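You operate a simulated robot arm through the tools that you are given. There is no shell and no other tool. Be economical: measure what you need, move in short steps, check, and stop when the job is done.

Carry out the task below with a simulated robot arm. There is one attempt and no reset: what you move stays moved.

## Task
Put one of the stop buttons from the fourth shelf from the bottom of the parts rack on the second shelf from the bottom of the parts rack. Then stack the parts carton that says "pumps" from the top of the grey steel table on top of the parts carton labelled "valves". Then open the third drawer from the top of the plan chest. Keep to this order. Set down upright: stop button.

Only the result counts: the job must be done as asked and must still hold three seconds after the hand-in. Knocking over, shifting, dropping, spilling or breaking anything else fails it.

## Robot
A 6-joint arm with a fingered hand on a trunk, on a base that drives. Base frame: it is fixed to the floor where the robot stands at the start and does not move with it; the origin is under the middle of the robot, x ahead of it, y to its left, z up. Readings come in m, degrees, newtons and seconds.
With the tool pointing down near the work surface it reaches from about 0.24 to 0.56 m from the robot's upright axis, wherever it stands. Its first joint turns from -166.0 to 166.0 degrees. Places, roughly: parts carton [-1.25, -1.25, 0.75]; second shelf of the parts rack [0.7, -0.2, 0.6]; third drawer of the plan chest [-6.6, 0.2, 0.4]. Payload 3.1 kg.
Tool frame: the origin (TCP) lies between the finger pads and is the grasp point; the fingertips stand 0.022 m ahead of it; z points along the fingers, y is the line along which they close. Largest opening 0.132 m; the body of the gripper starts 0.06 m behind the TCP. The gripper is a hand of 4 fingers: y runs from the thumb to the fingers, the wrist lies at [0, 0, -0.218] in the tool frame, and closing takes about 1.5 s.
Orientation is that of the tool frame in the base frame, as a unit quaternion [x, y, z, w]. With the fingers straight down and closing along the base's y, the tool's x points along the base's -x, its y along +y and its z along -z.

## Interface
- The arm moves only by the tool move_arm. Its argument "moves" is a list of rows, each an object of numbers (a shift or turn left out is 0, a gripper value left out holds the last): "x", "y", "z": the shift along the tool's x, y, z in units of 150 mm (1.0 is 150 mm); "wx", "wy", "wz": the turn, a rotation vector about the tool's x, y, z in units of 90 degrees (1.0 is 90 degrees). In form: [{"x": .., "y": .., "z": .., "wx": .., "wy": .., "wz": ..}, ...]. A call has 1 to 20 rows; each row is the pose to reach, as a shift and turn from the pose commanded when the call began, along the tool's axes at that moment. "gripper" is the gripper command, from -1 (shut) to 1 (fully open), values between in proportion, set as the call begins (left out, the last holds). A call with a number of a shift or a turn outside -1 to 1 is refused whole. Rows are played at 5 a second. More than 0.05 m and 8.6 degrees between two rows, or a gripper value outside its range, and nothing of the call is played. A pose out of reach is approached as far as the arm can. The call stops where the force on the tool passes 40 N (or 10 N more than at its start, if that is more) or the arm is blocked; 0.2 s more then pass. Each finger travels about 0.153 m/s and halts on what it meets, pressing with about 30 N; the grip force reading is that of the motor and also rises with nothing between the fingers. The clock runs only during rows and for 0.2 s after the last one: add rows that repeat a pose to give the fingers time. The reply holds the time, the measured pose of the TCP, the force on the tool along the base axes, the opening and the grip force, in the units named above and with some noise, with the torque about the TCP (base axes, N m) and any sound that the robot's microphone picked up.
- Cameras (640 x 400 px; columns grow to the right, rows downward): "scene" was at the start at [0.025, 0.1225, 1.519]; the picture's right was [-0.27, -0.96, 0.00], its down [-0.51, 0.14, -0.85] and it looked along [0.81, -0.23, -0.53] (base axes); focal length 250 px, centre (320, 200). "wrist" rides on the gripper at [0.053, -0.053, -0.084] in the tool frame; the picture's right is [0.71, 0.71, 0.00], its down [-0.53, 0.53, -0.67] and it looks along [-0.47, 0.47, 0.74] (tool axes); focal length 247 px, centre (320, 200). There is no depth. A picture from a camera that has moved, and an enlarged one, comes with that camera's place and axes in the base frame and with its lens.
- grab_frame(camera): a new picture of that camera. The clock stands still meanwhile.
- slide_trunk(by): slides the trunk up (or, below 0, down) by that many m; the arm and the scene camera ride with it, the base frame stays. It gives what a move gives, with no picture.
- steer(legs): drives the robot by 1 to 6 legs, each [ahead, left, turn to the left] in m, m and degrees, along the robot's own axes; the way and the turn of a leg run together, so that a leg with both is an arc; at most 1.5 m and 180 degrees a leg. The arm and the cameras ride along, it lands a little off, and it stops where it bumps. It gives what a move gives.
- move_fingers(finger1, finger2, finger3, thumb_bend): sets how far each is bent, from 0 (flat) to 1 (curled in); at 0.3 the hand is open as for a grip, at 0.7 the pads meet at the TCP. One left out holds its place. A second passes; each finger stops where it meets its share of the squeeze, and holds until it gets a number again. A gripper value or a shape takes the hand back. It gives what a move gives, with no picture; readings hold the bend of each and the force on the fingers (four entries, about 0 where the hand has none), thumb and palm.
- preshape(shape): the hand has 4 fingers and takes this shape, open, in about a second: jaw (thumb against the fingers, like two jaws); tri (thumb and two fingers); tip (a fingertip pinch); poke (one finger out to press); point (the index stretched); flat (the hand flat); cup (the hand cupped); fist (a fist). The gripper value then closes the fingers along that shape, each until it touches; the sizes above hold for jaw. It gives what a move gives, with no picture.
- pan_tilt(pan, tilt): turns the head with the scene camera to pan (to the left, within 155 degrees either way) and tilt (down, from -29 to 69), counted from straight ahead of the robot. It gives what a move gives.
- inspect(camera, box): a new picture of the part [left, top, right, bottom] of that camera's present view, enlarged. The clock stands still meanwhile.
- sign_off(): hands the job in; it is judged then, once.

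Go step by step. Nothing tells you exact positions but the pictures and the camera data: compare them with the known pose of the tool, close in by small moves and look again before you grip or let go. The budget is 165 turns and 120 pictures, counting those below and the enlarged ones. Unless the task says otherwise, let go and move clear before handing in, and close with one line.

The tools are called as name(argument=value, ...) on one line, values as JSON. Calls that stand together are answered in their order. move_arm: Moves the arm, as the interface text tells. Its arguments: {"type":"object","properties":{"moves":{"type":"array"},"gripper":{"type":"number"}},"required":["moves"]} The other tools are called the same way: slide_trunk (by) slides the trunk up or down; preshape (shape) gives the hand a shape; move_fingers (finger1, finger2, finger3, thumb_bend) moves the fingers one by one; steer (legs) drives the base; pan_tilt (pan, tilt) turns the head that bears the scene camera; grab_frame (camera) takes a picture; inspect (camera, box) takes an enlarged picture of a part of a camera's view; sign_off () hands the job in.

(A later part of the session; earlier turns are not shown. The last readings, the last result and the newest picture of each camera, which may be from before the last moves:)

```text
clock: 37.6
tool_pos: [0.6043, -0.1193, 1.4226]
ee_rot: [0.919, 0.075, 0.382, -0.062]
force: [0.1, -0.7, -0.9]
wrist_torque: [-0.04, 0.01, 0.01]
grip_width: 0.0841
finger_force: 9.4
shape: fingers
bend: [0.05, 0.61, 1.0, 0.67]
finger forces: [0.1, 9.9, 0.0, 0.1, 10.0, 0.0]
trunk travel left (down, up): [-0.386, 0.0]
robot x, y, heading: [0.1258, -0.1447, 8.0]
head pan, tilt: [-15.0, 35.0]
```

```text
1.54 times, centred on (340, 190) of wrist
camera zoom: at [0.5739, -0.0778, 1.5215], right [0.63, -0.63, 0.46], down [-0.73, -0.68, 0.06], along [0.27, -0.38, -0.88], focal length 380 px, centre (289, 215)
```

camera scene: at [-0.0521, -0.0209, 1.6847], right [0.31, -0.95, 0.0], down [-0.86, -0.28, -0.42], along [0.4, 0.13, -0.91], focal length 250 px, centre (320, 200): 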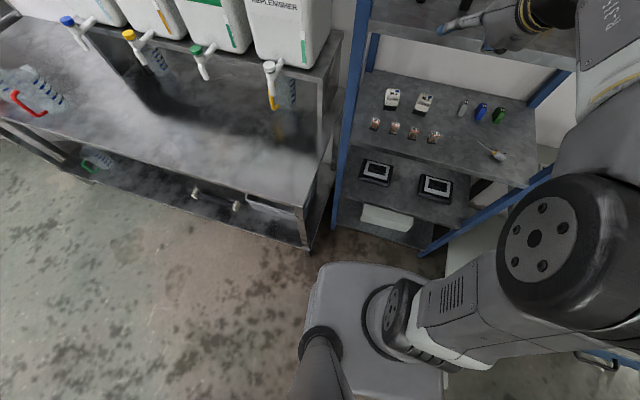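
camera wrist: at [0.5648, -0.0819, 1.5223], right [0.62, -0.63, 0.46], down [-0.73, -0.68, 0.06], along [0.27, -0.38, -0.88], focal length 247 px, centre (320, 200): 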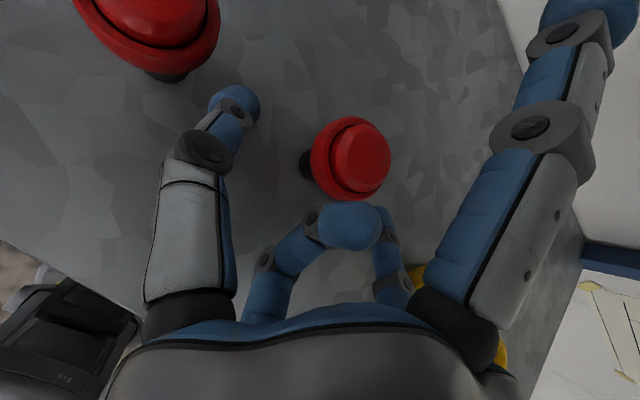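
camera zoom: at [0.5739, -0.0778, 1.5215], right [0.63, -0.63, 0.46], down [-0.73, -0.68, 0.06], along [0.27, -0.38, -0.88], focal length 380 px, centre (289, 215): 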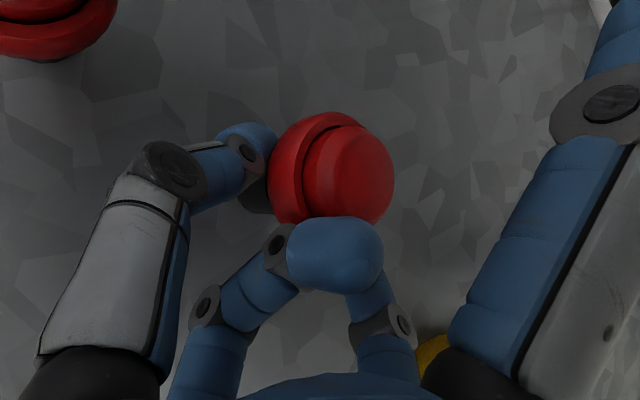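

The button is gripped (10 N on both). I now lift it a little, drawing slightly back.

move_arm(moves=[{"x": 0.024, "y": -0.01, "z": -0.07}, {"x": 0.048, "y": -0.02, "z": -0.14}, {"x": 0.048, "y": -0.02, "z": -0.14}])

grab_frame(camera="scene")

inspect(camera="wrist", box=[200, 60, 480, 320])

```text
clock: 38.4
tool_pos: [0.5946, -0.121, 1.4415]
ee_rot: [0.919, 0.076, 0.382, -0.066]
force: [0.0, 1.0, -0.4]
wrist_torque: [0.01, 0.01, 0.0]
grip_width: 0.0841
finger_force: 9.9
shape: fingers
bend: [0.05, 0.61, 1.0, 0.67]
finger forces: [0.0, 9.8, 0.0, 0.1, 10.1, 0.0]
trunk travel left (down, up): [-0.386, 0.0]
robot x, y, heading: [0.1257, -0.1444, 7.8]
head pan, tilt: [-15.0, 35.0]
```

```text
87 pictures are left
camera scene: at [0.1333, -0.0191, 1.7245], right [-0.12, -0.99, 0.0], down [-0.57, 0.07, -0.82], along [0.81, -0.1, -0.57], focal length 250 px, centre (320, 200)
```

scene: 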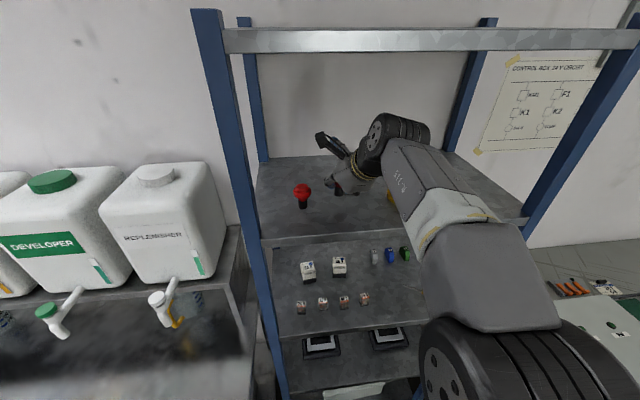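

```text
1.54 times, centred on (340, 190) of wrist
camera zoom: at [0.563, -0.0789, 1.5421], right [0.63, -0.63, 0.46], down [-0.73, -0.68, 0.06], along [0.28, -0.37, -0.89], focal length 380 px, centre (289, 215)
```

zoom: 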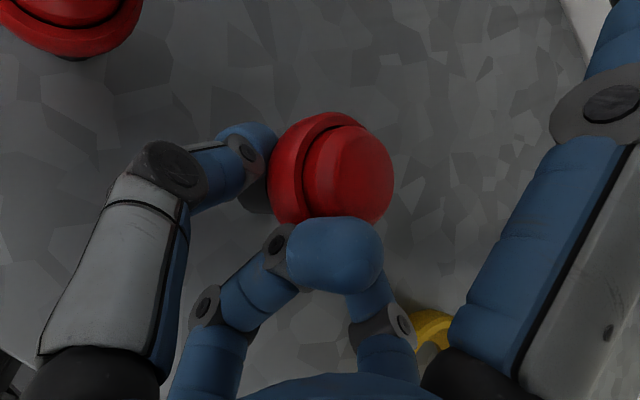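

The button is lifted cleanly (TCP 4.3 cm above its base). I back out of the rack, then lower the trunk toward shelf two.

steer(legs=[[-0.4, 0, 0]])

slide_trunk(by=-0.386)

pan_tilt(pan=-15, tilt=35)

grab_frame(camera="scene")

grab_frame(camera="wrist")

```text
clock: 40.9
tool_pos: [0.1969, -0.1798, 1.4416]
ee_rot: [0.919, 0.073, 0.383, -0.064]
force: [-0.5, 0.1, -0.6]
wrist_torque: [-0.03, -0.03, 0.0]
grip_width: 0.0843
finger_force: 10.0
shape: fingers
bend: [0.05, 0.61, 1.0, 0.67]
finger forces: [0.0, 9.9, 0.1, 0.1, 10.0, 0.1]
trunk travel left (down, up): [-0.386, 0.0]
robot x, y, heading: [-0.2724, -0.2003, 7.5]
head pan, tilt: [-15.0, 35.0]
```

```text
clock: 44.6
tool_pos: [0.197, -0.1809, 1.0588]
ee_rot: [0.919, 0.073, 0.383, -0.064]
force: [0.9, -0.1, 0.1]
wrist_torque: [0.0, 0.01, -0.02]
grip_width: 0.0846
finger_force: 9.8
shape: fingers
bend: [0.05, 0.61, 1.0, 0.67]
finger forces: [0.1, 9.8, 0.1, 0.1, 10.0, 0.0]
trunk travel left (down, up): [0.0, 0.386]
robot x, y, heading: [-0.2712, -0.2016, 7.4]
head pan, tilt: [-15.0, 35.0]
```

```text
clock: 45.2
tool_pos: [0.1973, -0.179, 1.0553]
ee_rot: [0.919, 0.073, 0.382, -0.064]
force: [-0.3, 0.4, -0.9]
wrist_torque: [0.03, 0.01, -0.01]
grip_width: 0.0839
finger_force: 9.7
shape: fingers
bend: [0.05, 0.61, 1.0, 0.67]
finger forces: [0.0, 9.8, 0.0, 0.0, 10.0, 0.1]
trunk travel left (down, up): [0.0, 0.386]
robot x, y, heading: [-0.2727, -0.1981, 8.0]
head pan, tilt: [-15.0, 35.0]
```

```text
85 pictures are left
camera scene: at [-0.2637, -0.074, 1.3401], right [-0.13, -0.99, 0.0], down [-0.57, 0.07, -0.82], along [0.81, -0.11, -0.57], focal length 250 px, centre (320, 200)
```

scene: 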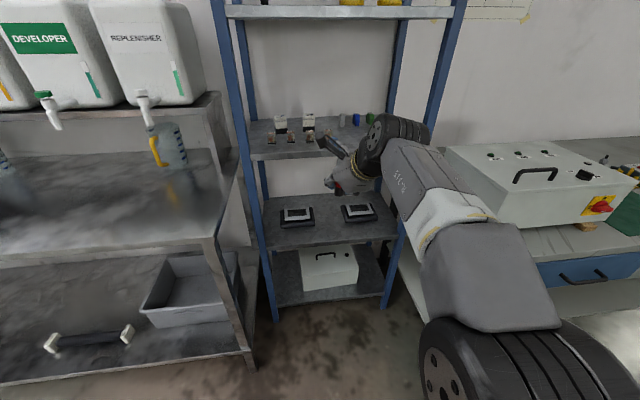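

```text
84 pictures are left
camera wrist: at [0.1657, -0.1373, 1.1575], right [0.62, -0.63, 0.46], down [-0.73, -0.68, 0.06], along [0.27, -0.37, -0.89], focal length 247 px, centre (320, 200)
```

wrist: 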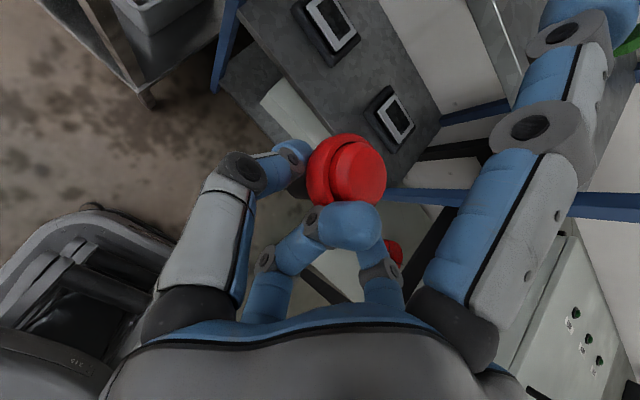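

Meters on shelf two sit at y ≈ -0.09 and -0.38, leaving the gap at y ≈ -0.235 free. I lower the hand in front of the rack toward z ≈ 0.70.

move_arm(moves=[{"x": -0.213, "y": 0.017, "z": 0.21}, {"x": -0.427, "y": 0.034, "z": 0.42}, {"x": -0.64, "y": 0.051, "z": 0.63}, {"x": -0.853, "y": 0.068, "z": 0.84}, {"x": -0.853, "y": 0.068, "z": 0.84}])

move_arm(moves=[{"x": -0.213, "y": 0.017, "z": 0.21}, {"x": -0.427, "y": 0.034, "z": 0.42}, {"x": -0.64, "y": 0.051, "z": 0.63}, {"x": -0.8, "y": 0.065, "z": 0.79}, {"x": -0.8, "y": 0.065, "z": 0.79}])

grab_frame(camera="scene")

grab_frame(camera="wrist")

```text
clock: 46.4
tool_pos: [0.1967, -0.1806, 0.8764]
ee_rot: [0.919, 0.073, 0.382, -0.065]
force: [0.6, 0.3, -1.4]
wrist_torque: [0.0, 0.04, -0.03]
grip_width: 0.0843
finger_force: 9.8
shape: fingers
bend: [0.05, 0.61, 1.0, 0.67]
finger forces: [0.1, 9.8, 0.0, 0.0, 9.8, 0.0]
trunk travel left (down, up): [0.0, 0.386]
robot x, y, heading: [-0.2735, -0.1955, 7.3]
head pan, tilt: [-15.0, 35.0]
```

```text
clock: 47.6
tool_pos: [0.257, -0.168, 0.7966]
ee_rot: [0.921, 0.072, 0.376, -0.064]
force: [-0.2, -0.3, 0.0]
wrist_torque: [0.03, 0.0, -0.01]
grip_width: 0.0845
finger_force: 10.0
shape: fingers
bend: [0.05, 0.61, 1.0, 0.67]
finger forces: [0.0, 9.8, 0.0, 0.0, 9.8, 0.0]
out of reach, approached as far as the arm can: row 2, 3, 4, 5
trunk travel left (down, up): [0.0, 0.386]
robot x, y, heading: [-0.2725, -0.1982, 7.7]
head pan, tilt: [-15.0, 35.0]
```

```text
83 pictures are left
camera scene: at [-0.2642, -0.0741, 1.3401], right [-0.13, -0.99, 0.0], down [-0.57, 0.07, -0.82], along [0.81, -0.11, -0.57], focal length 250 px, centre (320, 200)
```

scene: 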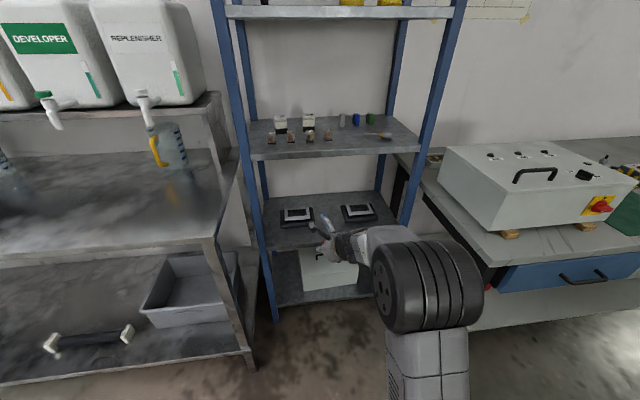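

```text
82 pictures are left
camera wrist: at [0.2275, -0.1256, 0.8979], right [0.63, -0.63, 0.45], down [-0.73, -0.68, 0.07], along [0.26, -0.38, -0.89], focal length 247 px, centre (320, 200)
```

wrist: 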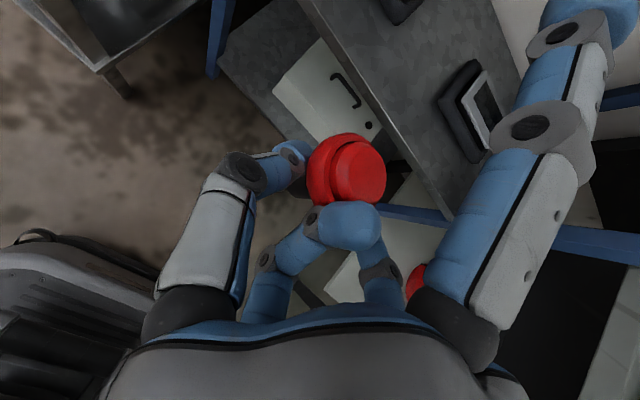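

The arm folded to its limit there; reaching further out should allow going lower. I move along the tool axis, forward and down 10 cm each.

move_arm(moves=[{"x": 0.0, "y": 0.02, "z": 0.24}, {"x": 0.0, "y": 0.04, "z": 0.48}, {"x": 0.01, "y": 0.06, "z": 0.72}, {"x": 0.01, "y": 0.08, "z": 0.94}, {"x": 0.01, "y": 0.08, "z": 0.94}])

```text
clock: 48.8
tool_pos: [0.3594, -0.1536, 0.7023]
ee_rot: [0.919, 0.073, 0.382, -0.064]
force: [-0.2, 0.8, -0.1]
wrist_torque: [-0.01, -0.04, 0.0]
grip_width: 0.0844
finger_force: 10.2
shape: fingers
bend: [0.05, 0.61, 1.0, 0.67]
finger forces: [0.0, 9.9, 0.1, 0.0, 9.8, 0.0]
out of reach, approached as far as the arm can: row 1, 2, 3
trunk travel left (down, up): [0.0, 0.386]
robot x, y, heading: [-0.2756, -0.198, 7.6]
head pan, tilt: [-15.0, 35.0]
```

Height is now 0.70. I shift the base right 10.7 cm and go ahead partway, then look.

steer(legs=[[0, -0.107, 0], [0.1, 0, 0]])

grab_frame(camera="wrist")

grab_frame(camera="scene")

```text
clock: 50.7
tool_pos: [0.4737, -0.2491, 0.7031]
ee_rot: [0.92, 0.072, 0.381, -0.064]
force: [0.2, -0.2, 0.0]
wrist_torque: [0.0, 0.0, -0.04]
grip_width: 0.0845
finger_force: 9.9
shape: fingers
bend: [0.05, 0.61, 1.0, 0.67]
finger forces: [0.0, 9.9, 0.0, 0.0, 9.7, 0.0]
trunk travel left (down, up): [0.0, 0.386]
robot x, y, heading: [-0.1546, -0.295, 7.4]
head pan, tilt: [-15.0, 35.0]
```

```text
81 pictures are left
camera wrist: at [0.4426, -0.2064, 0.8027], right [0.62, -0.63, 0.46], down [-0.73, -0.68, 0.06], along [0.27, -0.37, -0.89], focal length 247 px, centre (320, 200)
```

wrist: 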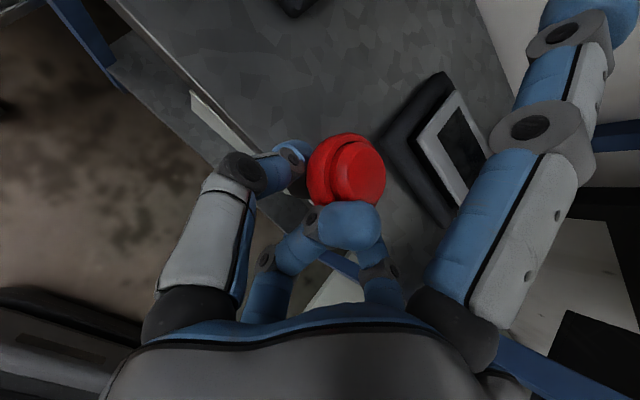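

```text
80 pictures are left
camera scene: at [-0.1481, -0.1677, 1.34], right [-0.13, -0.99, 0.0], down [-0.57, 0.07, -0.82], along [0.81, -0.11, -0.57], focal length 250 px, centre (320, 200)
```

scene: 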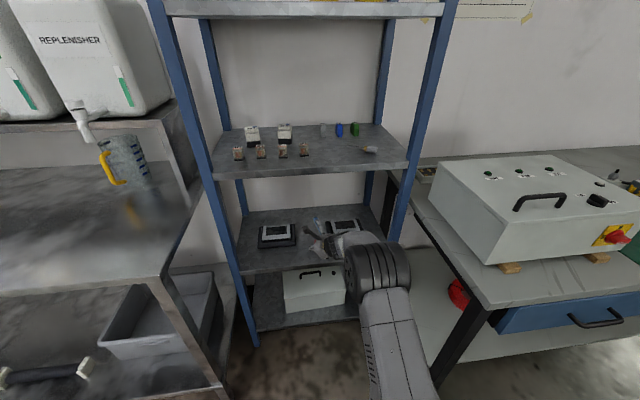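

The gap is clear: meter two starts at y ≈ -0.29, x ≥ 0.59. I go ahead 8 cm more, then lower.

steer(legs=[[0.08, 0, 0]])

move_arm(moves=[{"x": -0.1, "y": 0.008, "z": 0.1}, {"x": -0.19, "y": 0.015, "z": 0.187}, {"x": -0.19, "y": 0.015, "z": 0.187}])

grab_frame(camera="wrist")

pan_tilt(pan=-8, tilt=45)

inspect(camera="scene", box=[200, 80, 440, 230])

```text
clock: 51.8
tool_pos: [0.5523, -0.2373, 0.7031]
ee_rot: [0.92, 0.073, 0.381, -0.064]
force: [-0.4, 1.2, 0.0]
wrist_torque: [-0.01, 0.04, -0.04]
grip_width: 0.0845
finger_force: 9.9
shape: fingers
bend: [0.05, 0.61, 1.0, 0.67]
finger forces: [0.1, 9.8, 0.1, 0.1, 9.8, 0.0]
trunk travel left (down, up): [0.0, 0.386]
robot x, y, heading: [-0.0782, -0.2828, 7.6]
head pan, tilt: [-15.0, 35.0]
```

```text
clock: 52.6
tool_pos: [0.566, -0.2367, 0.667]
ee_rot: [0.921, 0.073, 0.378, -0.065]
force: [-0.8, 0.6, -0.6]
wrist_torque: [0.01, 0.0, 0.0]
grip_width: 0.0842
finger_force: 10.2
shape: fingers
bend: [0.05, 0.61, 1.0, 0.67]
finger forces: [0.1, 9.8, 0.0, 0.0, 9.8, 0.1]
out of reach, approached as far as the arm can: row 1, 2, 3
trunk travel left (down, up): [0.0, 0.386]
robot x, y, heading: [-0.0783, -0.2801, 7.7]
head pan, tilt: [-15.0, 35.0]
```

```text
79 pictures are left
camera wrist: at [0.5362, -0.1949, 0.7683], right [0.63, -0.63, 0.45], down [-0.73, -0.68, 0.07], along [0.27, -0.38, -0.89], focal length 247 px, centre (320, 200)
```

wrist: 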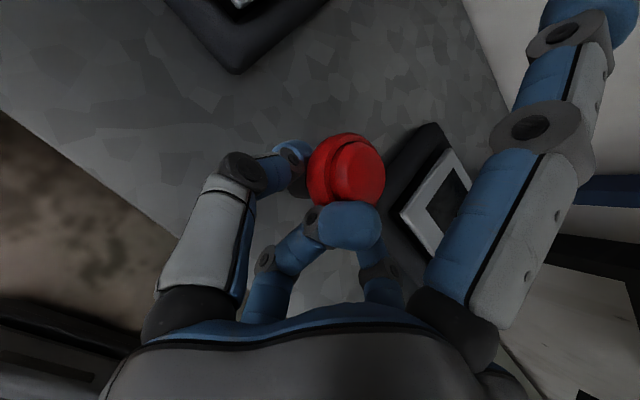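

```text
clock: 53.3
tool_pos: [0.5662, -0.237, 0.6681]
ee_rot: [0.92, 0.072, 0.379, -0.064]
force: [0.5, -0.1, -0.1]
wrist_torque: [0.02, 0.02, 0.01]
grip_width: 0.0844
finger_force: 9.4
shape: fingers
bend: [0.05, 0.61, 1.0, 0.67]
finger forces: [0.1, 9.8, 0.0, 0.0, 9.8, 0.1]
trunk travel left (down, up): [0.0, 0.386]
robot x, y, heading: [-0.0809, -0.2848, 7.6]
head pan, tilt: [-8.0, 45.0]
```

```text
2.67 times, centred on (320, 155) of scene
camera zoom: at [-0.076, -0.1465, 1.3253], right [-0.01, -1.0, 0.0], down [-0.71, 0.01, -0.71], along [0.71, -0.01, -0.71], focal length 666 px, centre (320, 320)
```

zoom: 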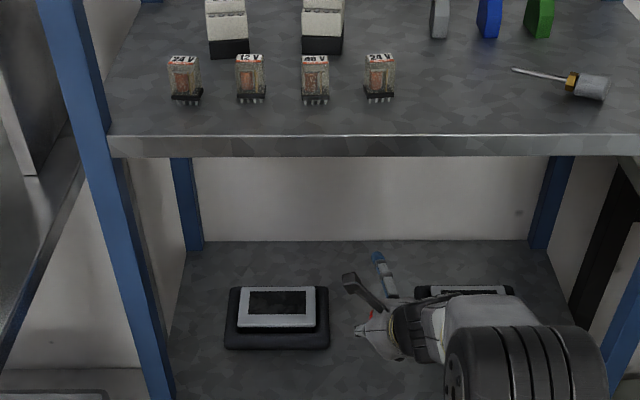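

I'm about 2–3 cm above the shelf, and the arm needs more extension to go lower. I back the base 6 cm and extend the arm forward and down.

steer(legs=[[-0.06, 0, 0]])

move_arm(moves=[{"x": 0.11, "y": 0.013, "z": 0.17}, {"x": 0.217, "y": 0.027, "z": 0.353}, {"x": 0.217, "y": 0.027, "z": 0.353}])

grab_frame(camera="wrist")

```text
clock: 54.2
tool_pos: [0.5057, -0.2457, 0.6685]
ee_rot: [0.921, 0.072, 0.378, -0.064]
force: [0.1, 0.4, -0.9]
wrist_torque: [0.02, 0.03, -0.01]
grip_width: 0.0841
finger_force: 9.6
shape: fingers
bend: [0.05, 0.61, 1.0, 0.67]
finger forces: [0.0, 9.8, 0.1, 0.1, 9.8, 0.1]
trunk travel left (down, up): [0.0, 0.386]
robot x, y, heading: [-0.1371, -0.2916, 7.8]
head pan, tilt: [-8.0, 45.0]
```

```text
clock: 55.0
tool_pos: [0.565, -0.2389, 0.652]
ee_rot: [0.921, 0.073, 0.378, -0.064]
force: [0.5, -0.2, -0.6]
wrist_torque: [0.0, 0.03, -0.02]
grip_width: 0.0841
finger_force: 9.9
shape: fingers
bend: [0.05, 0.61, 1.0, 0.67]
finger forces: [0.0, 9.7, 0.0, 0.1, 9.7, 0.0]
trunk travel left (down, up): [0.0, 0.386]
robot x, y, heading: [-0.1382, -0.2923, 7.7]
head pan, tilt: [-8.0, 45.0]
```

```text
77 pictures are left
camera wrist: at [0.5358, -0.1958, 0.7535], right [0.63, -0.63, 0.45], down [-0.73, -0.68, 0.07], along [0.26, -0.38, -0.89], focal length 247 px, centre (320, 200)
```

wrist: 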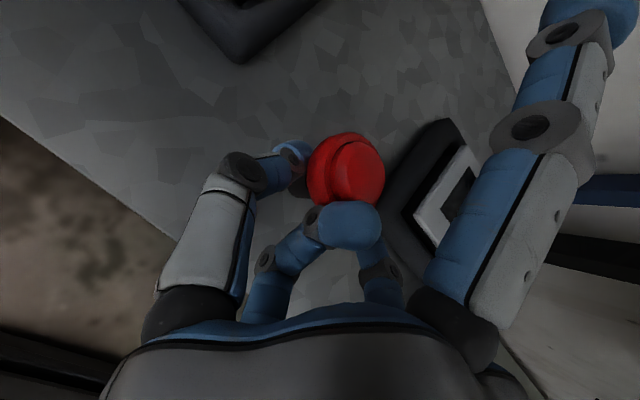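

The button base is now about 1–2 cm above the shelf. I lower in small steps, watching the vertical force.

move_arm(moves=[{"x": -0.0234, "y": 0.002, "z": 0.0236}, {"x": -0.0468, "y": 0.004, "z": 0.0471}, {"x": -0.0468, "y": 0.004, "z": 0.0471}])

move_arm(moves=[{"x": -0.0187, "y": 0.002, "z": 0.0188}, {"x": -0.0187, "y": 0.002, "z": 0.0188}])

```text
clock: 55.9
tool_pos: [0.5662, -0.2376, 0.6429]
ee_rot: [0.921, 0.073, 0.378, -0.064]
force: [0.3, 0.5, 0.2]
wrist_torque: [-0.01, 0.03, -0.04]
grip_width: 0.0843
finger_force: 9.5
shape: fingers
bend: [0.05, 0.61, 1.0, 0.67]
finger forces: [0.1, 9.7, 0.0, 0.0, 9.7, 0.0]
trunk travel left (down, up): [0.0, 0.386]
robot x, y, heading: [-0.1394, -0.2918, 7.6]
head pan, tilt: [-8.0, 45.0]
```

```text
clock: 56.5
tool_pos: [0.5657, -0.2376, 0.6397]
ee_rot: [0.921, 0.072, 0.379, -0.064]
force: [0.6, -0.9, -0.5]
wrist_torque: [-0.01, 0.0, 0.01]
grip_width: 0.0846
finger_force: 9.5
shape: fingers
bend: [0.05, 0.61, 1.0, 0.67]
finger forces: [0.1, 9.7, 0.1, 0.0, 9.7, 0.1]
trunk travel left (down, up): [0.0, 0.386]
robot x, y, heading: [-0.1392, -0.2886, 7.6]
head pan, tilt: [-8.0, 45.0]
```

move_arm(moves=[{"x": -0.014, "y": 0.001, "z": 0.014}, {"x": -0.014, "y": 0.001, "z": 0.014}])

inspect(camera="wrist", box=[220, 80, 460, 300])

```text
clock: 57.0
tool_pos: [0.5663, -0.236, 0.6369]
ee_rot: [0.92, 0.072, 0.379, -0.064]
force: [0.0, -0.2, -0.4]
wrist_torque: [-0.02, 0.02, -0.02]
grip_width: 0.0842
finger_force: 9.5
shape: fingers
bend: [0.05, 0.61, 1.0, 0.67]
finger forces: [0.0, 9.7, 0.0, 0.0, 9.6, 0.0]
trunk travel left (down, up): [0.0, 0.386]
robot x, y, heading: [-0.1396, -0.2962, 7.7]
head pan, tilt: [-8.0, 45.0]
```

```text
1.82 times, centred on (340, 190) of wrist
camera zoom: at [0.5357, -0.1946, 0.7371], right [0.63, -0.63, 0.46], down [-0.73, -0.68, 0.07], along [0.27, -0.37, -0.89], focal length 449 px, centre (284, 218)
```

zoom: 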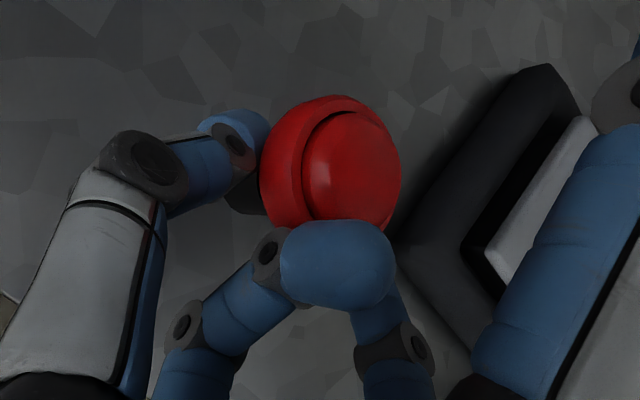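

Still no contact. Meter two is fairly near finger 2, so I shift the base back 2 cm and left 0.8 cm before continuing down.

steer(legs=[[-0.02, 0.008, 0]])

move_arm(moves=[{"x": -0.014, "y": 0.001, "z": 0.014}, {"x": -0.014, "y": 0.001, "z": 0.014}])

grab_frame(camera="wrist")

```text
clock: 57.9
tool_pos: [0.5452, -0.2321, 0.6367]
ee_rot: [0.92, 0.073, 0.379, -0.064]
force: [-0.3, 0.6, -0.6]
wrist_torque: [-0.01, 0.0, -0.01]
grip_width: 0.0846
finger_force: 9.5
shape: fingers
bend: [0.05, 0.61, 1.0, 0.67]
finger forces: [0.0, 9.7, 0.0, 0.0, 9.7, 0.0]
trunk travel left (down, up): [0.0, 0.386]
robot x, y, heading: [-0.1574, -0.2878, 7.8]
head pan, tilt: [-8.0, 45.0]
```

```text
clock: 58.5
tool_pos: [0.546, -0.2322, 0.6331]
ee_rot: [0.921, 0.072, 0.378, -0.064]
force: [0.3, 0.2, -0.6]
wrist_torque: [0.01, 0.03, 0.0]
grip_width: 0.0845
finger_force: 9.8
shape: fingers
bend: [0.05, 0.61, 1.0, 0.67]
finger forces: [0.0, 9.7, 0.1, 0.0, 9.6, 0.0]
trunk travel left (down, up): [0.0, 0.386]
robot x, y, heading: [-0.1571, -0.2881, 7.8]
head pan, tilt: [-8.0, 45.0]
```

```text
75 pictures are left
camera wrist: at [0.5146, -0.1895, 0.7336], right [0.63, -0.63, 0.45], down [-0.73, -0.68, 0.07], along [0.27, -0.37, -0.89], focal length 247 px, centre (320, 200)
```

wrist: 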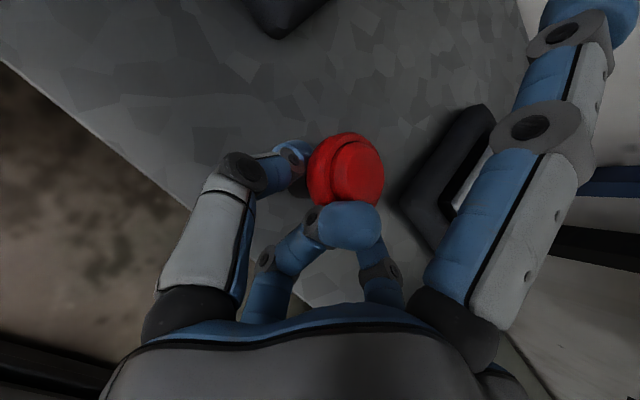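

Clear of the meters now; continuing down in small steps.

move_arm(moves=[{"x": -0.016, "y": 0.001, "z": 0.016}, {"x": -0.016, "y": 0.001, "z": 0.016}])

move_arm(moves=[{"x": -0.014, "y": 0.001, "z": 0.014}, {"x": -0.014, "y": 0.001, "z": 0.014}])

```text
clock: 59.0
tool_pos: [0.5446, -0.2313, 0.6297]
ee_rot: [0.921, 0.073, 0.378, -0.064]
force: [0.0, 0.5, 0.1]
wrist_torque: [0.03, 0.03, -0.02]
grip_width: 0.0845
finger_force: 9.8
shape: fingers
bend: [0.05, 0.61, 1.0, 0.67]
finger forces: [0.0, 9.6, 0.1, 0.1, 9.7, 0.1]
trunk travel left (down, up): [0.0, 0.386]
robot x, y, heading: [-0.1585, -0.2861, 7.5]
head pan, tilt: [-8.0, 45.0]
```

```text
clock: 59.6
tool_pos: [0.5459, -0.231, 0.6258]
ee_rot: [0.921, 0.073, 0.378, -0.064]
force: [-0.3, -0.1, -0.6]
wrist_torque: [-0.02, 0.01, -0.01]
grip_width: 0.0843
finger_force: 9.3
shape: fingers
bend: [0.05, 0.61, 1.0, 0.67]
finger forces: [0.0, 9.7, 0.0, 0.1, 9.7, 0.0]
trunk travel left (down, up): [0.0, 0.386]
robot x, y, heading: [-0.1585, -0.2889, 7.5]
head pan, tilt: [-8.0, 45.0]
```

move_arm(moves=[{"x": -0.014, "y": 0.001, "z": 0.014}, {"x": -0.014, "y": 0.001, "z": 0.014}])

inspect(camera="scene", box=[280, 170, 400, 245])

```text
clock: 60.2
tool_pos: [0.5448, -0.2308, 0.6236]
ee_rot: [0.92, 0.073, 0.379, -0.064]
force: [0.1, 0.5, -1.9]
wrist_torque: [0.03, 0.02, 0.0]
grip_width: 0.0842
finger_force: 9.5
shape: fingers
bend: [0.05, 0.61, 1.0, 0.67]
finger forces: [0.1, 9.7, 0.0, 0.0, 9.7, 0.0]
trunk travel left (down, up): [0.0, 0.386]
robot x, y, heading: [-0.1593, -0.2883, 7.5]
head pan, tilt: [-8.0, 45.0]
```

```text
5.33 times, centred on (340, 208) of scene
camera zoom: at [-0.1571, -0.1493, 1.3252], right [-0.01, -1.0, 0.0], down [-0.71, 0.0, -0.71], along [0.71, 0.0, -0.71], focal length 1332 px, centre (213, 160)
```

zoom: 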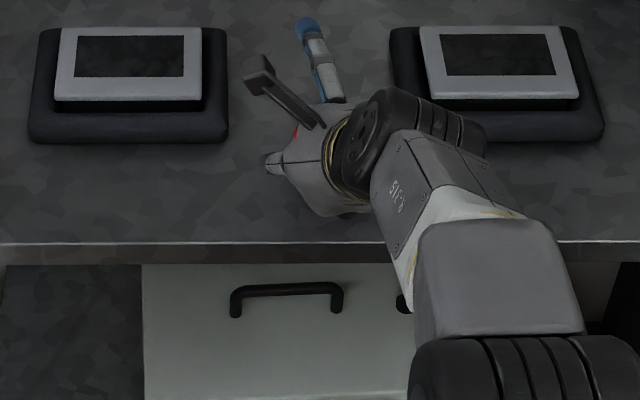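

move_arm(moves=[{"x": -0.0094, "y": 0.001, "z": 0.0094}, {"x": -0.0094, "y": 0.001, "z": 0.0094}])

```text
clock: 60.9
tool_pos: [0.5469, -0.2314, 0.6223]
ee_rot: [0.921, 0.073, 0.378, -0.064]
force: [0.1, -0.2, -0.3]
wrist_torque: [0.01, 0.01, 0.01]
grip_width: 0.0842
finger_force: 9.4
shape: fingers
bend: [0.05, 0.61, 1.0, 0.67]
finger forces: [0.0, 9.8, 0.1, 0.1, 9.7, 0.0]
trunk travel left (down, up): [0.0, 0.386]
robot x, y, heading: [-0.1606, -0.2846, 7.5]
head pan, tilt: [-8.0, 45.0]
```

move_arm(moves=[{"x": -0.014, "y": 0.001, "z": 0.014}, {"x": -0.014, "y": 0.001, "z": 0.014}])

move_arm(moves=[{"x": -0.014, "y": 0.001, "z": 0.014}, {"x": -0.014, "y": 0.001, "z": 0.014}])

inspect(camera="wrist", box=[220, 80, 460, 300])

```text
clock: 61.5
tool_pos: [0.5447, -0.2317, 0.6187]
ee_rot: [0.92, 0.073, 0.379, -0.065]
force: [-0.8, -0.4, 2.6]
wrist_torque: [-0.05, -0.02, 0.02]
grip_width: 0.0843
finger_force: 9.7
shape: fingers
bend: [0.05, 0.61, 1.0, 0.67]
finger forces: [0.0, 9.8, 0.0, 0.1, 10.1, 0.0]
trunk travel left (down, up): [0.0, 0.386]
robot x, y, heading: [-0.1584, -0.2857, 7.8]
head pan, tilt: [-8.0, 45.0]
```

```text
clock: 62.0
tool_pos: [0.544, -0.23, 0.6179]
ee_rot: [0.92, 0.072, 0.381, -0.064]
force: [-3.1, -0.1, 9.5]
wrist_torque: [-0.01, -0.11, 0.03]
grip_width: 0.0842
finger_force: 10.8
shape: fingers
bend: [0.05, 0.62, 1.0, 0.67]
finger forces: [0.0, 9.5, 0.0, 0.0, 12.2, 0.1]
trunk travel left (down, up): [0.0, 0.386]
robot x, y, heading: [-0.1611, -0.2852, 8.0]
head pan, tilt: [-8.0, 45.0]
```

```text
1.82 times, centred on (340, 190) of wrist
camera zoom: at [0.5145, -0.1883, 0.7182], right [0.62, -0.63, 0.46], down [-0.73, -0.68, 0.06], along [0.27, -0.37, -0.89], focal length 449 px, centre (284, 218)
```

zoom: 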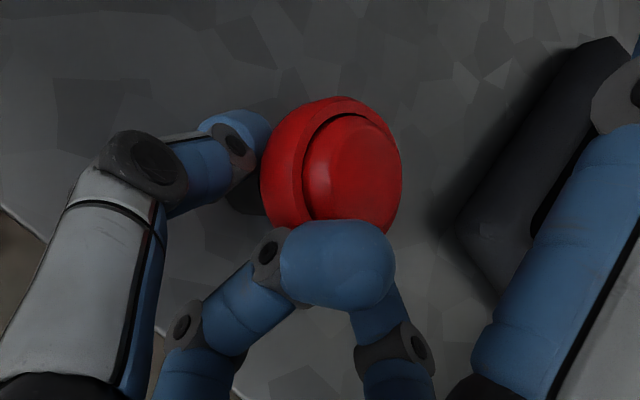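

Contact with the shelf at TCP z ≈ 0.6185. I relieve the press by 1.5 mm, then open the thumb and finger.

move_arm(moves=[{"x": 0.009, "y": -0.001, "z": -0.009}, {"x": 0.009, "y": -0.001, "z": -0.009}])

move_fingers(finger2=0.5, thumb_bend=0.5)

inspect(camera="wrist", box=[220, 80, 460, 300])

```text
clock: 62.6
tool_pos: [0.5451, -0.2306, 0.6182]
ee_rot: [0.92, 0.072, 0.38, -0.064]
force: [0.3, -0.3, 4.9]
wrist_torque: [0.04, -0.08, 0.02]
grip_width: 0.0843
finger_force: 10.5
shape: fingers
bend: [0.05, 0.62, 1.0, 0.67]
finger forces: [0.0, 9.8, 0.0, 0.0, 11.5, 0.1]
trunk travel left (down, up): [0.0, 0.386]
robot x, y, heading: [-0.1572, -0.2874, 7.6]
head pan, tilt: [-8.0, 45.0]
```

```text
clock: 63.6
tool_pos: [0.5452, -0.2305, 0.6185]
ee_rot: [0.92, 0.073, 0.379, -0.064]
force: [-0.5, -0.2, -0.1]
wrist_torque: [0.03, 0.0, 0.0]
grip_width: 0.0917
finger_force: 0.0
shape: fingers
bend: [0.05, 0.5, 1.0, 0.5]
finger forces: [0.0, 0.1, 0.1, 0.0, 0.1, 0.0]
trunk travel left (down, up): [0.0, 0.386]
robot x, y, heading: [-0.156, -0.2846, 7.8]
head pan, tilt: [-8.0, 45.0]
```

```text
1.82 times, centred on (340, 190) of wrist
camera zoom: at [0.5145, -0.1884, 0.7184], right [0.63, -0.63, 0.45], down [-0.73, -0.68, 0.07], along [0.27, -0.37, -0.89], focal length 449 px, centre (284, 218)
```

zoom: 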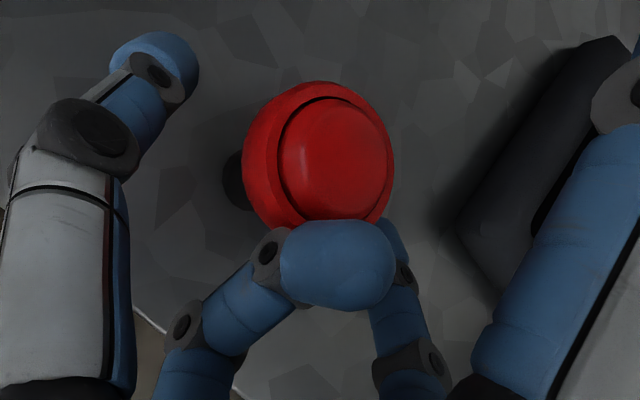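

The button stands free. I open slightly more and back out.

move_fingers(finger2=0.43, thumb_bend=0.43)

steer(legs=[[-0.06, -0.004, 0]])

grab_frame(camera="wrist")

```text
clock: 64.7
tool_pos: [0.5444, -0.2302, 0.6183]
ee_rot: [0.92, 0.073, 0.379, -0.064]
force: [0.1, 0.1, -1.3]
wrist_torque: [0.0, 0.03, 0.01]
grip_width: 0.0967
finger_force: 0.0
shape: fingers
bend: [0.05, 0.43, 1.0, 0.43]
finger forces: [0.0, 0.0, 0.1, 0.0, 0.0, 0.0]
trunk travel left (down, up): [0.0, 0.386]
robot x, y, heading: [-0.1634, -0.2877, 7.5]
head pan, tilt: [-8.0, 45.0]
```

```text
clock: 65.6
tool_pos: [0.4852, -0.2441, 0.6191]
ee_rot: [0.92, 0.072, 0.379, -0.064]
force: [0.3, -0.1, -0.8]
wrist_torque: [-0.01, -0.02, -0.01]
grip_width: 0.0967
finger_force: 0.0
shape: fingers
bend: [0.05, 0.43, 1.0, 0.43]
finger forces: [0.0, 0.0, 0.0, 0.1, 0.0, 0.1]
trunk travel left (down, up): [0.0, 0.386]
robot x, y, heading: [-0.2187, -0.2981, 7.8]
head pan, tilt: [-8.0, 45.0]
```

```text
71 pictures are left
camera wrist: at [0.4552, -0.2013, 0.7188], right [0.62, -0.63, 0.46], down [-0.73, -0.68, 0.07], along [0.27, -0.38, -0.89], focal length 247 px, centre (320, 200)
```

wrist: 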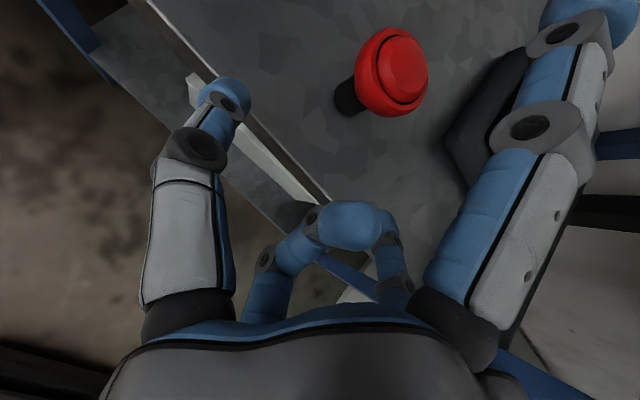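

The stop button stands upright on shelf two. I back out fully and look toward the grey steel table to the rear right.

steer(legs=[[-0.35, 0, 0]])

preshape(shape="jaw")

slide_trunk(by=0.2)

grab_frame(camera="scene")

pan_tilt(pan=-140, tilt=30)

grab_frame(camera="scene")

```text
clock: 67.9
tool_pos: [0.1285, -0.2941, 0.6186]
ee_rot: [0.92, 0.069, 0.38, -0.063]
force: [-0.4, 0.3, -0.3]
wrist_torque: [0.0, -0.02, 0.02]
grip_width: 0.0964
finger_force: 0.0
shape: fingers
bend: [0.05, 0.43, 1.0, 0.43]
finger forces: [0.0, 0.1, 0.1, 0.0, 0.1, 0.0]
trunk travel left (down, up): [0.0, 0.386]
robot x, y, heading: [-0.5753, -0.3439, 7.4]
head pan, tilt: [-8.0, 45.0]
```

```text
clock: 68.8
tool_pos: [0.1276, -0.2943, 0.6185]
ee_rot: [0.921, 0.069, 0.379, -0.063]
force: [0.2, 0.2, 0.7]
wrist_torque: [0.03, 0.0, 0.04]
grip_width: 0.1318
finger_force: 0.2
shape: jaw
bend: [0.3, 0.3, 0.3, 0.3]
finger forces: [0.0, 0.1, 0.0, 0.0, 0.0, 0.0]
trunk travel left (down, up): [0.0, 0.386]
robot x, y, heading: [-0.5732, -0.3474, 7.1]
head pan, tilt: [-8.0, 45.0]
```

```text
clock: 71.0
tool_pos: [0.1291, -0.2943, 0.818]
ee_rot: [0.92, 0.069, 0.38, -0.063]
force: [0.7, -0.2, 0.6]
wrist_torque: [0.0, -0.02, -0.01]
grip_width: 0.132
finger_force: 0.0
shape: jaw
bend: [0.3, 0.3, 0.3, 0.3]
finger forces: [0.1, 0.0, 0.1, 0.1, 0.1, 0.1]
trunk travel left (down, up): [-0.2, 0.186]
robot x, y, heading: [-0.5761, -0.3431, 6.9]
head pan, tilt: [-8.0, 45.0]
```

```text
70 pictures are left
camera scene: at [-0.5725, -0.2075, 1.5248], right [-0.01, -1.0, 0.0], down [-0.71, 0.01, -0.71], along [0.71, -0.01, -0.71], focal length 250 px, centre (320, 200)
```

scene: 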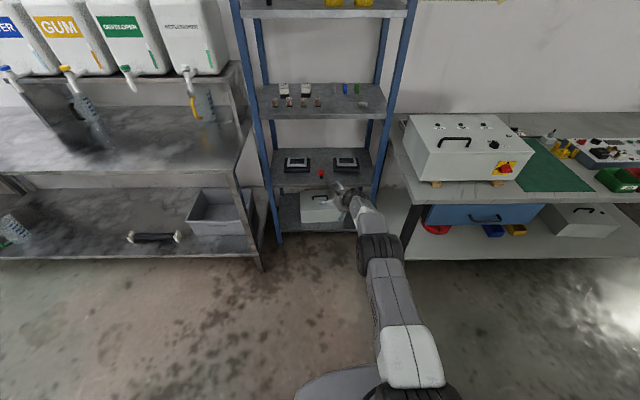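

```text
clock: 73.2
tool_pos: [0.1288, -0.2939, 0.8183]
ee_rot: [0.92, 0.07, 0.379, -0.063]
force: [0.4, 0.0, -0.1]
wrist_torque: [0.0, -0.02, 0.01]
grip_width: 0.1321
finger_force: 0.0
shape: jaw
bend: [0.3, 0.3, 0.3, 0.3]
finger forces: [0.1, 0.1, 0.0, 0.0, 0.0, 0.1]
trunk travel left (down, up): [-0.2, 0.186]
robot x, y, heading: [-0.571, -0.3491, 7.3]
head pan, tilt: [-140.0, 30.0]
```

```text
69 pictures are left
camera scene: at [-0.7153, -0.2728, 1.5473], right [-0.73, 0.68, 0.0], down [0.34, 0.37, -0.87], along [-0.59, -0.64, -0.5], focal length 250 px, centre (320, 200)
```

scene: 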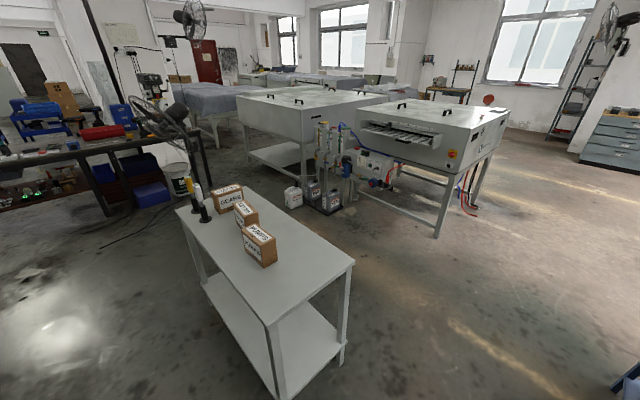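

I see a small grey table with three brown cartons and black bottles. Zooming to read labels.

inspect(camera="scene", box=[170, 170, 310, 280])

inspect(camera="scene", box=[540, 60, 640, 180])

```text
3.64 times, centred on (240, 225) of scene
camera zoom: at [-0.7153, -0.2728, 1.5473], right [-0.73, 0.68, 0.0], down [0.34, 0.37, -0.87], along [-0.59, -0.64, -0.5], focal length 908 px, centre (611, 109)
```

zoom: 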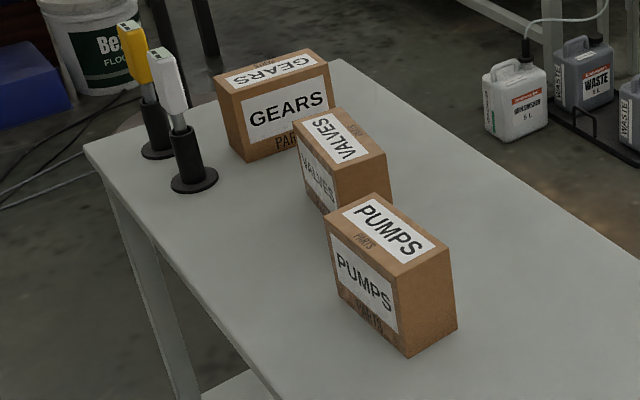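

```text
3.33 times, centred on (590, 120) of scene
camera zoom: at [-0.7153, -0.2728, 1.5473], right [-0.73, 0.68, 0.0], down [0.34, 0.37, -0.87], along [-0.59, -0.64, -0.5], focal length 833 px, centre (-580, 467)
```

zoom: 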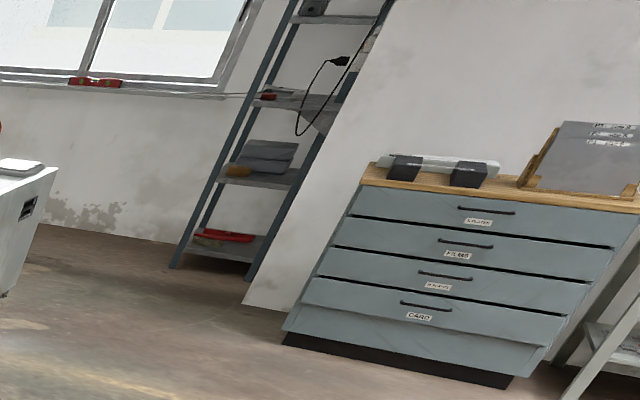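

The PUMPS carton is at about x -1.10…-1.18, y -1.06…-1.23 and VALVES right behind it at y -1.30…-1.47. I first raise the trunk and bring the hand in pointing down, then turn the robot.

slide_trunk(by=0.186)

move_arm(moves=[{"x": -0.158, "y": -0.012, "z": -0.155, "wy": -0.083}, {"x": -0.316, "y": -0.025, "z": -0.31, "wy": -0.166}, {"x": -0.473, "y": -0.037, "z": -0.465, "wy": -0.25}, {"x": -0.63, "y": -0.05, "z": -0.62, "wy": -0.333}, {"x": -0.79, "y": -0.062, "z": -0.775, "wy": -0.416}, {"x": -0.947, "y": -0.075, "z": -0.93, "wy": -0.5}, {"x": -0.947, "y": -0.075, "z": -0.93, "wy": -0.5}])

```text
clock: 75.2
tool_pos: [0.1283, -0.295, 1.0031]
ee_rot: [0.921, 0.069, 0.379, -0.062]
force: [0.2, -0.2, 0.6]
wrist_torque: [-0.02, -0.02, -0.03]
grip_width: 0.1321
finger_force: 0.1
shape: jaw
bend: [0.3, 0.3, 0.3, 0.3]
finger forces: [0.0, 0.0, 0.0, 0.1, 0.0, 0.0]
trunk travel left (down, up): [-0.386, 0.0]
robot x, y, heading: [-0.5748, -0.3412, 7.3]
head pan, tilt: [-140.0, 30.0]
```

```text
clock: 76.8
tool_pos: [-0.0822, -0.323, 0.9871]
ee_rot: [0.991, 0.088, 0.062, -0.074]
force: [0.6, -0.4, 0.3]
wrist_torque: [0.0, 0.0, 0.0]
grip_width: 0.132
finger_force: 0.1
shape: jaw
bend: [0.3, 0.3, 0.3, 0.3]
finger forces: [0.1, 0.0, 0.0, 0.1, 0.1, 0.0]
out of reach, approached as far as the arm can: row 3, 4, 5, 6, 7
trunk travel left (down, up): [-0.386, 0.0]
robot x, y, heading: [-0.5777, -0.3484, 7.1]
head pan, tilt: [-140.0, 30.0]
```

Now I turn the robot left to face the table direction (heading 180), keeping clear of it.

steer(legs=[[0, 0, 172.7]])

pan_tilt(pan=35, tilt=35)

grab_frame(camera="scene")

```text
clock: 84.2
tool_pos: [-1.0653, -0.283, 0.9857]
ee_rot: [-0.003, 0.995, -0.069, -0.069]
force: [-0.4, 0.1, -0.2]
wrist_torque: [0.0, -0.02, 0.0]
grip_width: 0.132
finger_force: 0.0
shape: jaw
bend: [0.3, 0.3, 0.3, 0.3]
finger forces: [0.0, 0.1, 0.0, 0.0, 0.0, 0.0]
trunk travel left (down, up): [-0.386, 0.0]
robot x, y, heading: [-0.5737, -0.3492, 177.7]
head pan, tilt: [-140.0, 30.0]
```

```text
clock: 86.8
tool_pos: [-1.0652, -0.284, 0.9866]
ee_rot: [-0.003, 0.995, -0.07, -0.068]
force: [0.0, 0.2, 0.0]
wrist_torque: [0.04, -0.01, -0.04]
grip_width: 0.132
finger_force: 0.2
shape: jaw
bend: [0.3, 0.3, 0.3, 0.3]
finger forces: [0.0, 0.1, 0.1, 0.1, 0.0, 0.0]
trunk travel left (down, up): [-0.386, 0.0]
robot x, y, heading: [-0.5762, -0.3425, 177.4]
head pan, tilt: [35.0, 35.0]
```

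```text
66 pictures are left
camera scene: at [-0.5972, -0.5426, 1.7245], right [-0.54, 0.84, 0.0], down [0.48, 0.31, -0.82], along [-0.69, -0.44, -0.57], focal length 250 px, centre (320, 200)
```

scene: 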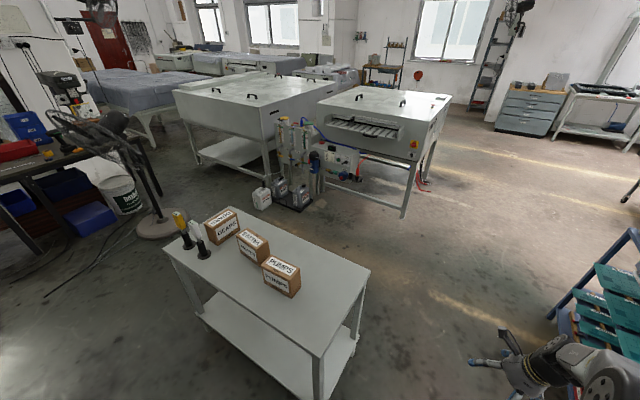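

inspect(camera="scene", box=[160, 195, 320, 315])

```text
3.33 times, centred on (240, 255) of scene
camera zoom: at [-0.5972, -0.5426, 1.7245], right [-0.54, 0.84, 0.0], down [0.48, 0.31, -0.82], along [-0.69, -0.44, -0.57], focal length 833 px, centre (587, 17)
```

zoom: 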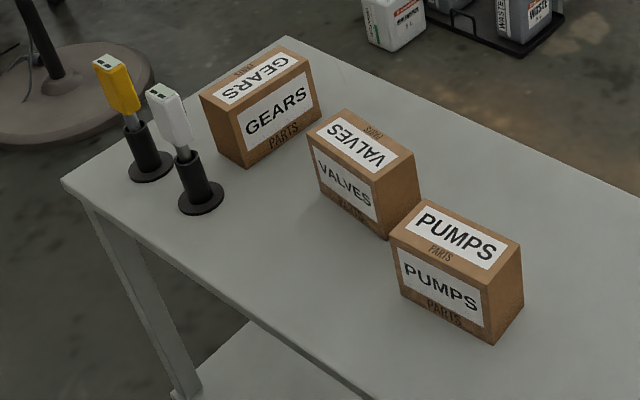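

The two-view estimate: table top z ≈ 0.80, PUMPS centre ≈ (-1.07, -1.03), VALVES centre ≈ (-1.13, -1.24), tops ≈ 0.94. I back away from the table and slide sideways to stand in front of the cartons.

steer(legs=[[-0.33, 0, 2.6], [0, 0.9, 0]])

pan_tilt(pan=0, tilt=40)

grab_frame(camera="scene")

```text
clock: 93.4
tool_pos: [-0.7344, -1.2255, 0.9859]
ee_rot: [-0.026, 0.995, -0.07, -0.067]
force: [0.1, -0.3, 0.3]
wrist_torque: [0.0, 0.02, 0.01]
grip_width: 0.132
finger_force: 0.1
shape: jaw
bend: [0.3, 0.3, 0.3, 0.3]
finger forces: [0.0, 0.0, 0.0, 0.0, 0.0, 0.0]
trunk travel left (down, up): [-0.386, 0.0]
robot x, y, heading: [-0.2421, -1.2699, 179.9]
head pan, tilt: [35.0, 35.0]
```

```text
clock: 94.4
tool_pos: [-0.7335, -1.2258, 0.987]
ee_rot: [-0.025, 0.995, -0.07, -0.067]
force: [-0.4, -0.1, 0.0]
wrist_torque: [0.02, 0.0, 0.0]
grip_width: 0.1321
finger_force: 0.0
shape: jaw
bend: [0.3, 0.3, 0.3, 0.3]
finger forces: [0.0, 0.1, 0.0, 0.0, 0.0, 0.0]
trunk travel left (down, up): [-0.386, 0.0]
robot x, y, heading: [-0.2374, -1.2682, 180.3]
head pan, tilt: [0.0, 40.0]
```

```text
64 pictures are left
camera scene: at [-0.2677, -1.4143, 1.717], right [0.0, 1.0, 0.0], down [0.64, 0.0, -0.77], along [-0.77, 0.0, -0.64], focal length 250 px, centre (320, 200)
```

scene: 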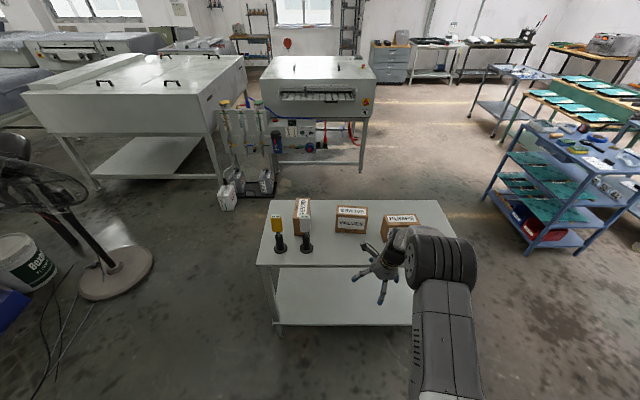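

The robot faces the table squarely. I turn the hand 90° about its axis so it closes across the carton's short side.

move_arm(moves=[{"wz": 0.09}, {"wz": 0.18}, {"wz": 0.27}, {"wz": 0.36}, {"wz": 0.45}, {"wz": 0.54}, {"wz": 0.63}, {"wz": 0.72}, {"wz": 0.81}, {"wz": 0.9}, {"wz": 0.99}, {"wz": 0.99}])

```text
clock: 97.0
tool_pos: [-0.7344, -1.2264, 0.9855]
ee_rot: [0.681, 0.726, -0.096, 0.001]
force: [-0.2, -0.3, -0.1]
wrist_torque: [0.05, 0.0, 0.01]
grip_width: 0.132
finger_force: 0.0
shape: jaw
bend: [0.3, 0.3, 0.3, 0.3]
finger forces: [0.1, 0.1, 0.1, 0.0, 0.0, 0.1]
trunk travel left (down, up): [-0.386, 0.0]
robot x, y, heading: [-0.2434, -1.2628, 179.9]
head pan, tilt: [0.0, 40.0]
```

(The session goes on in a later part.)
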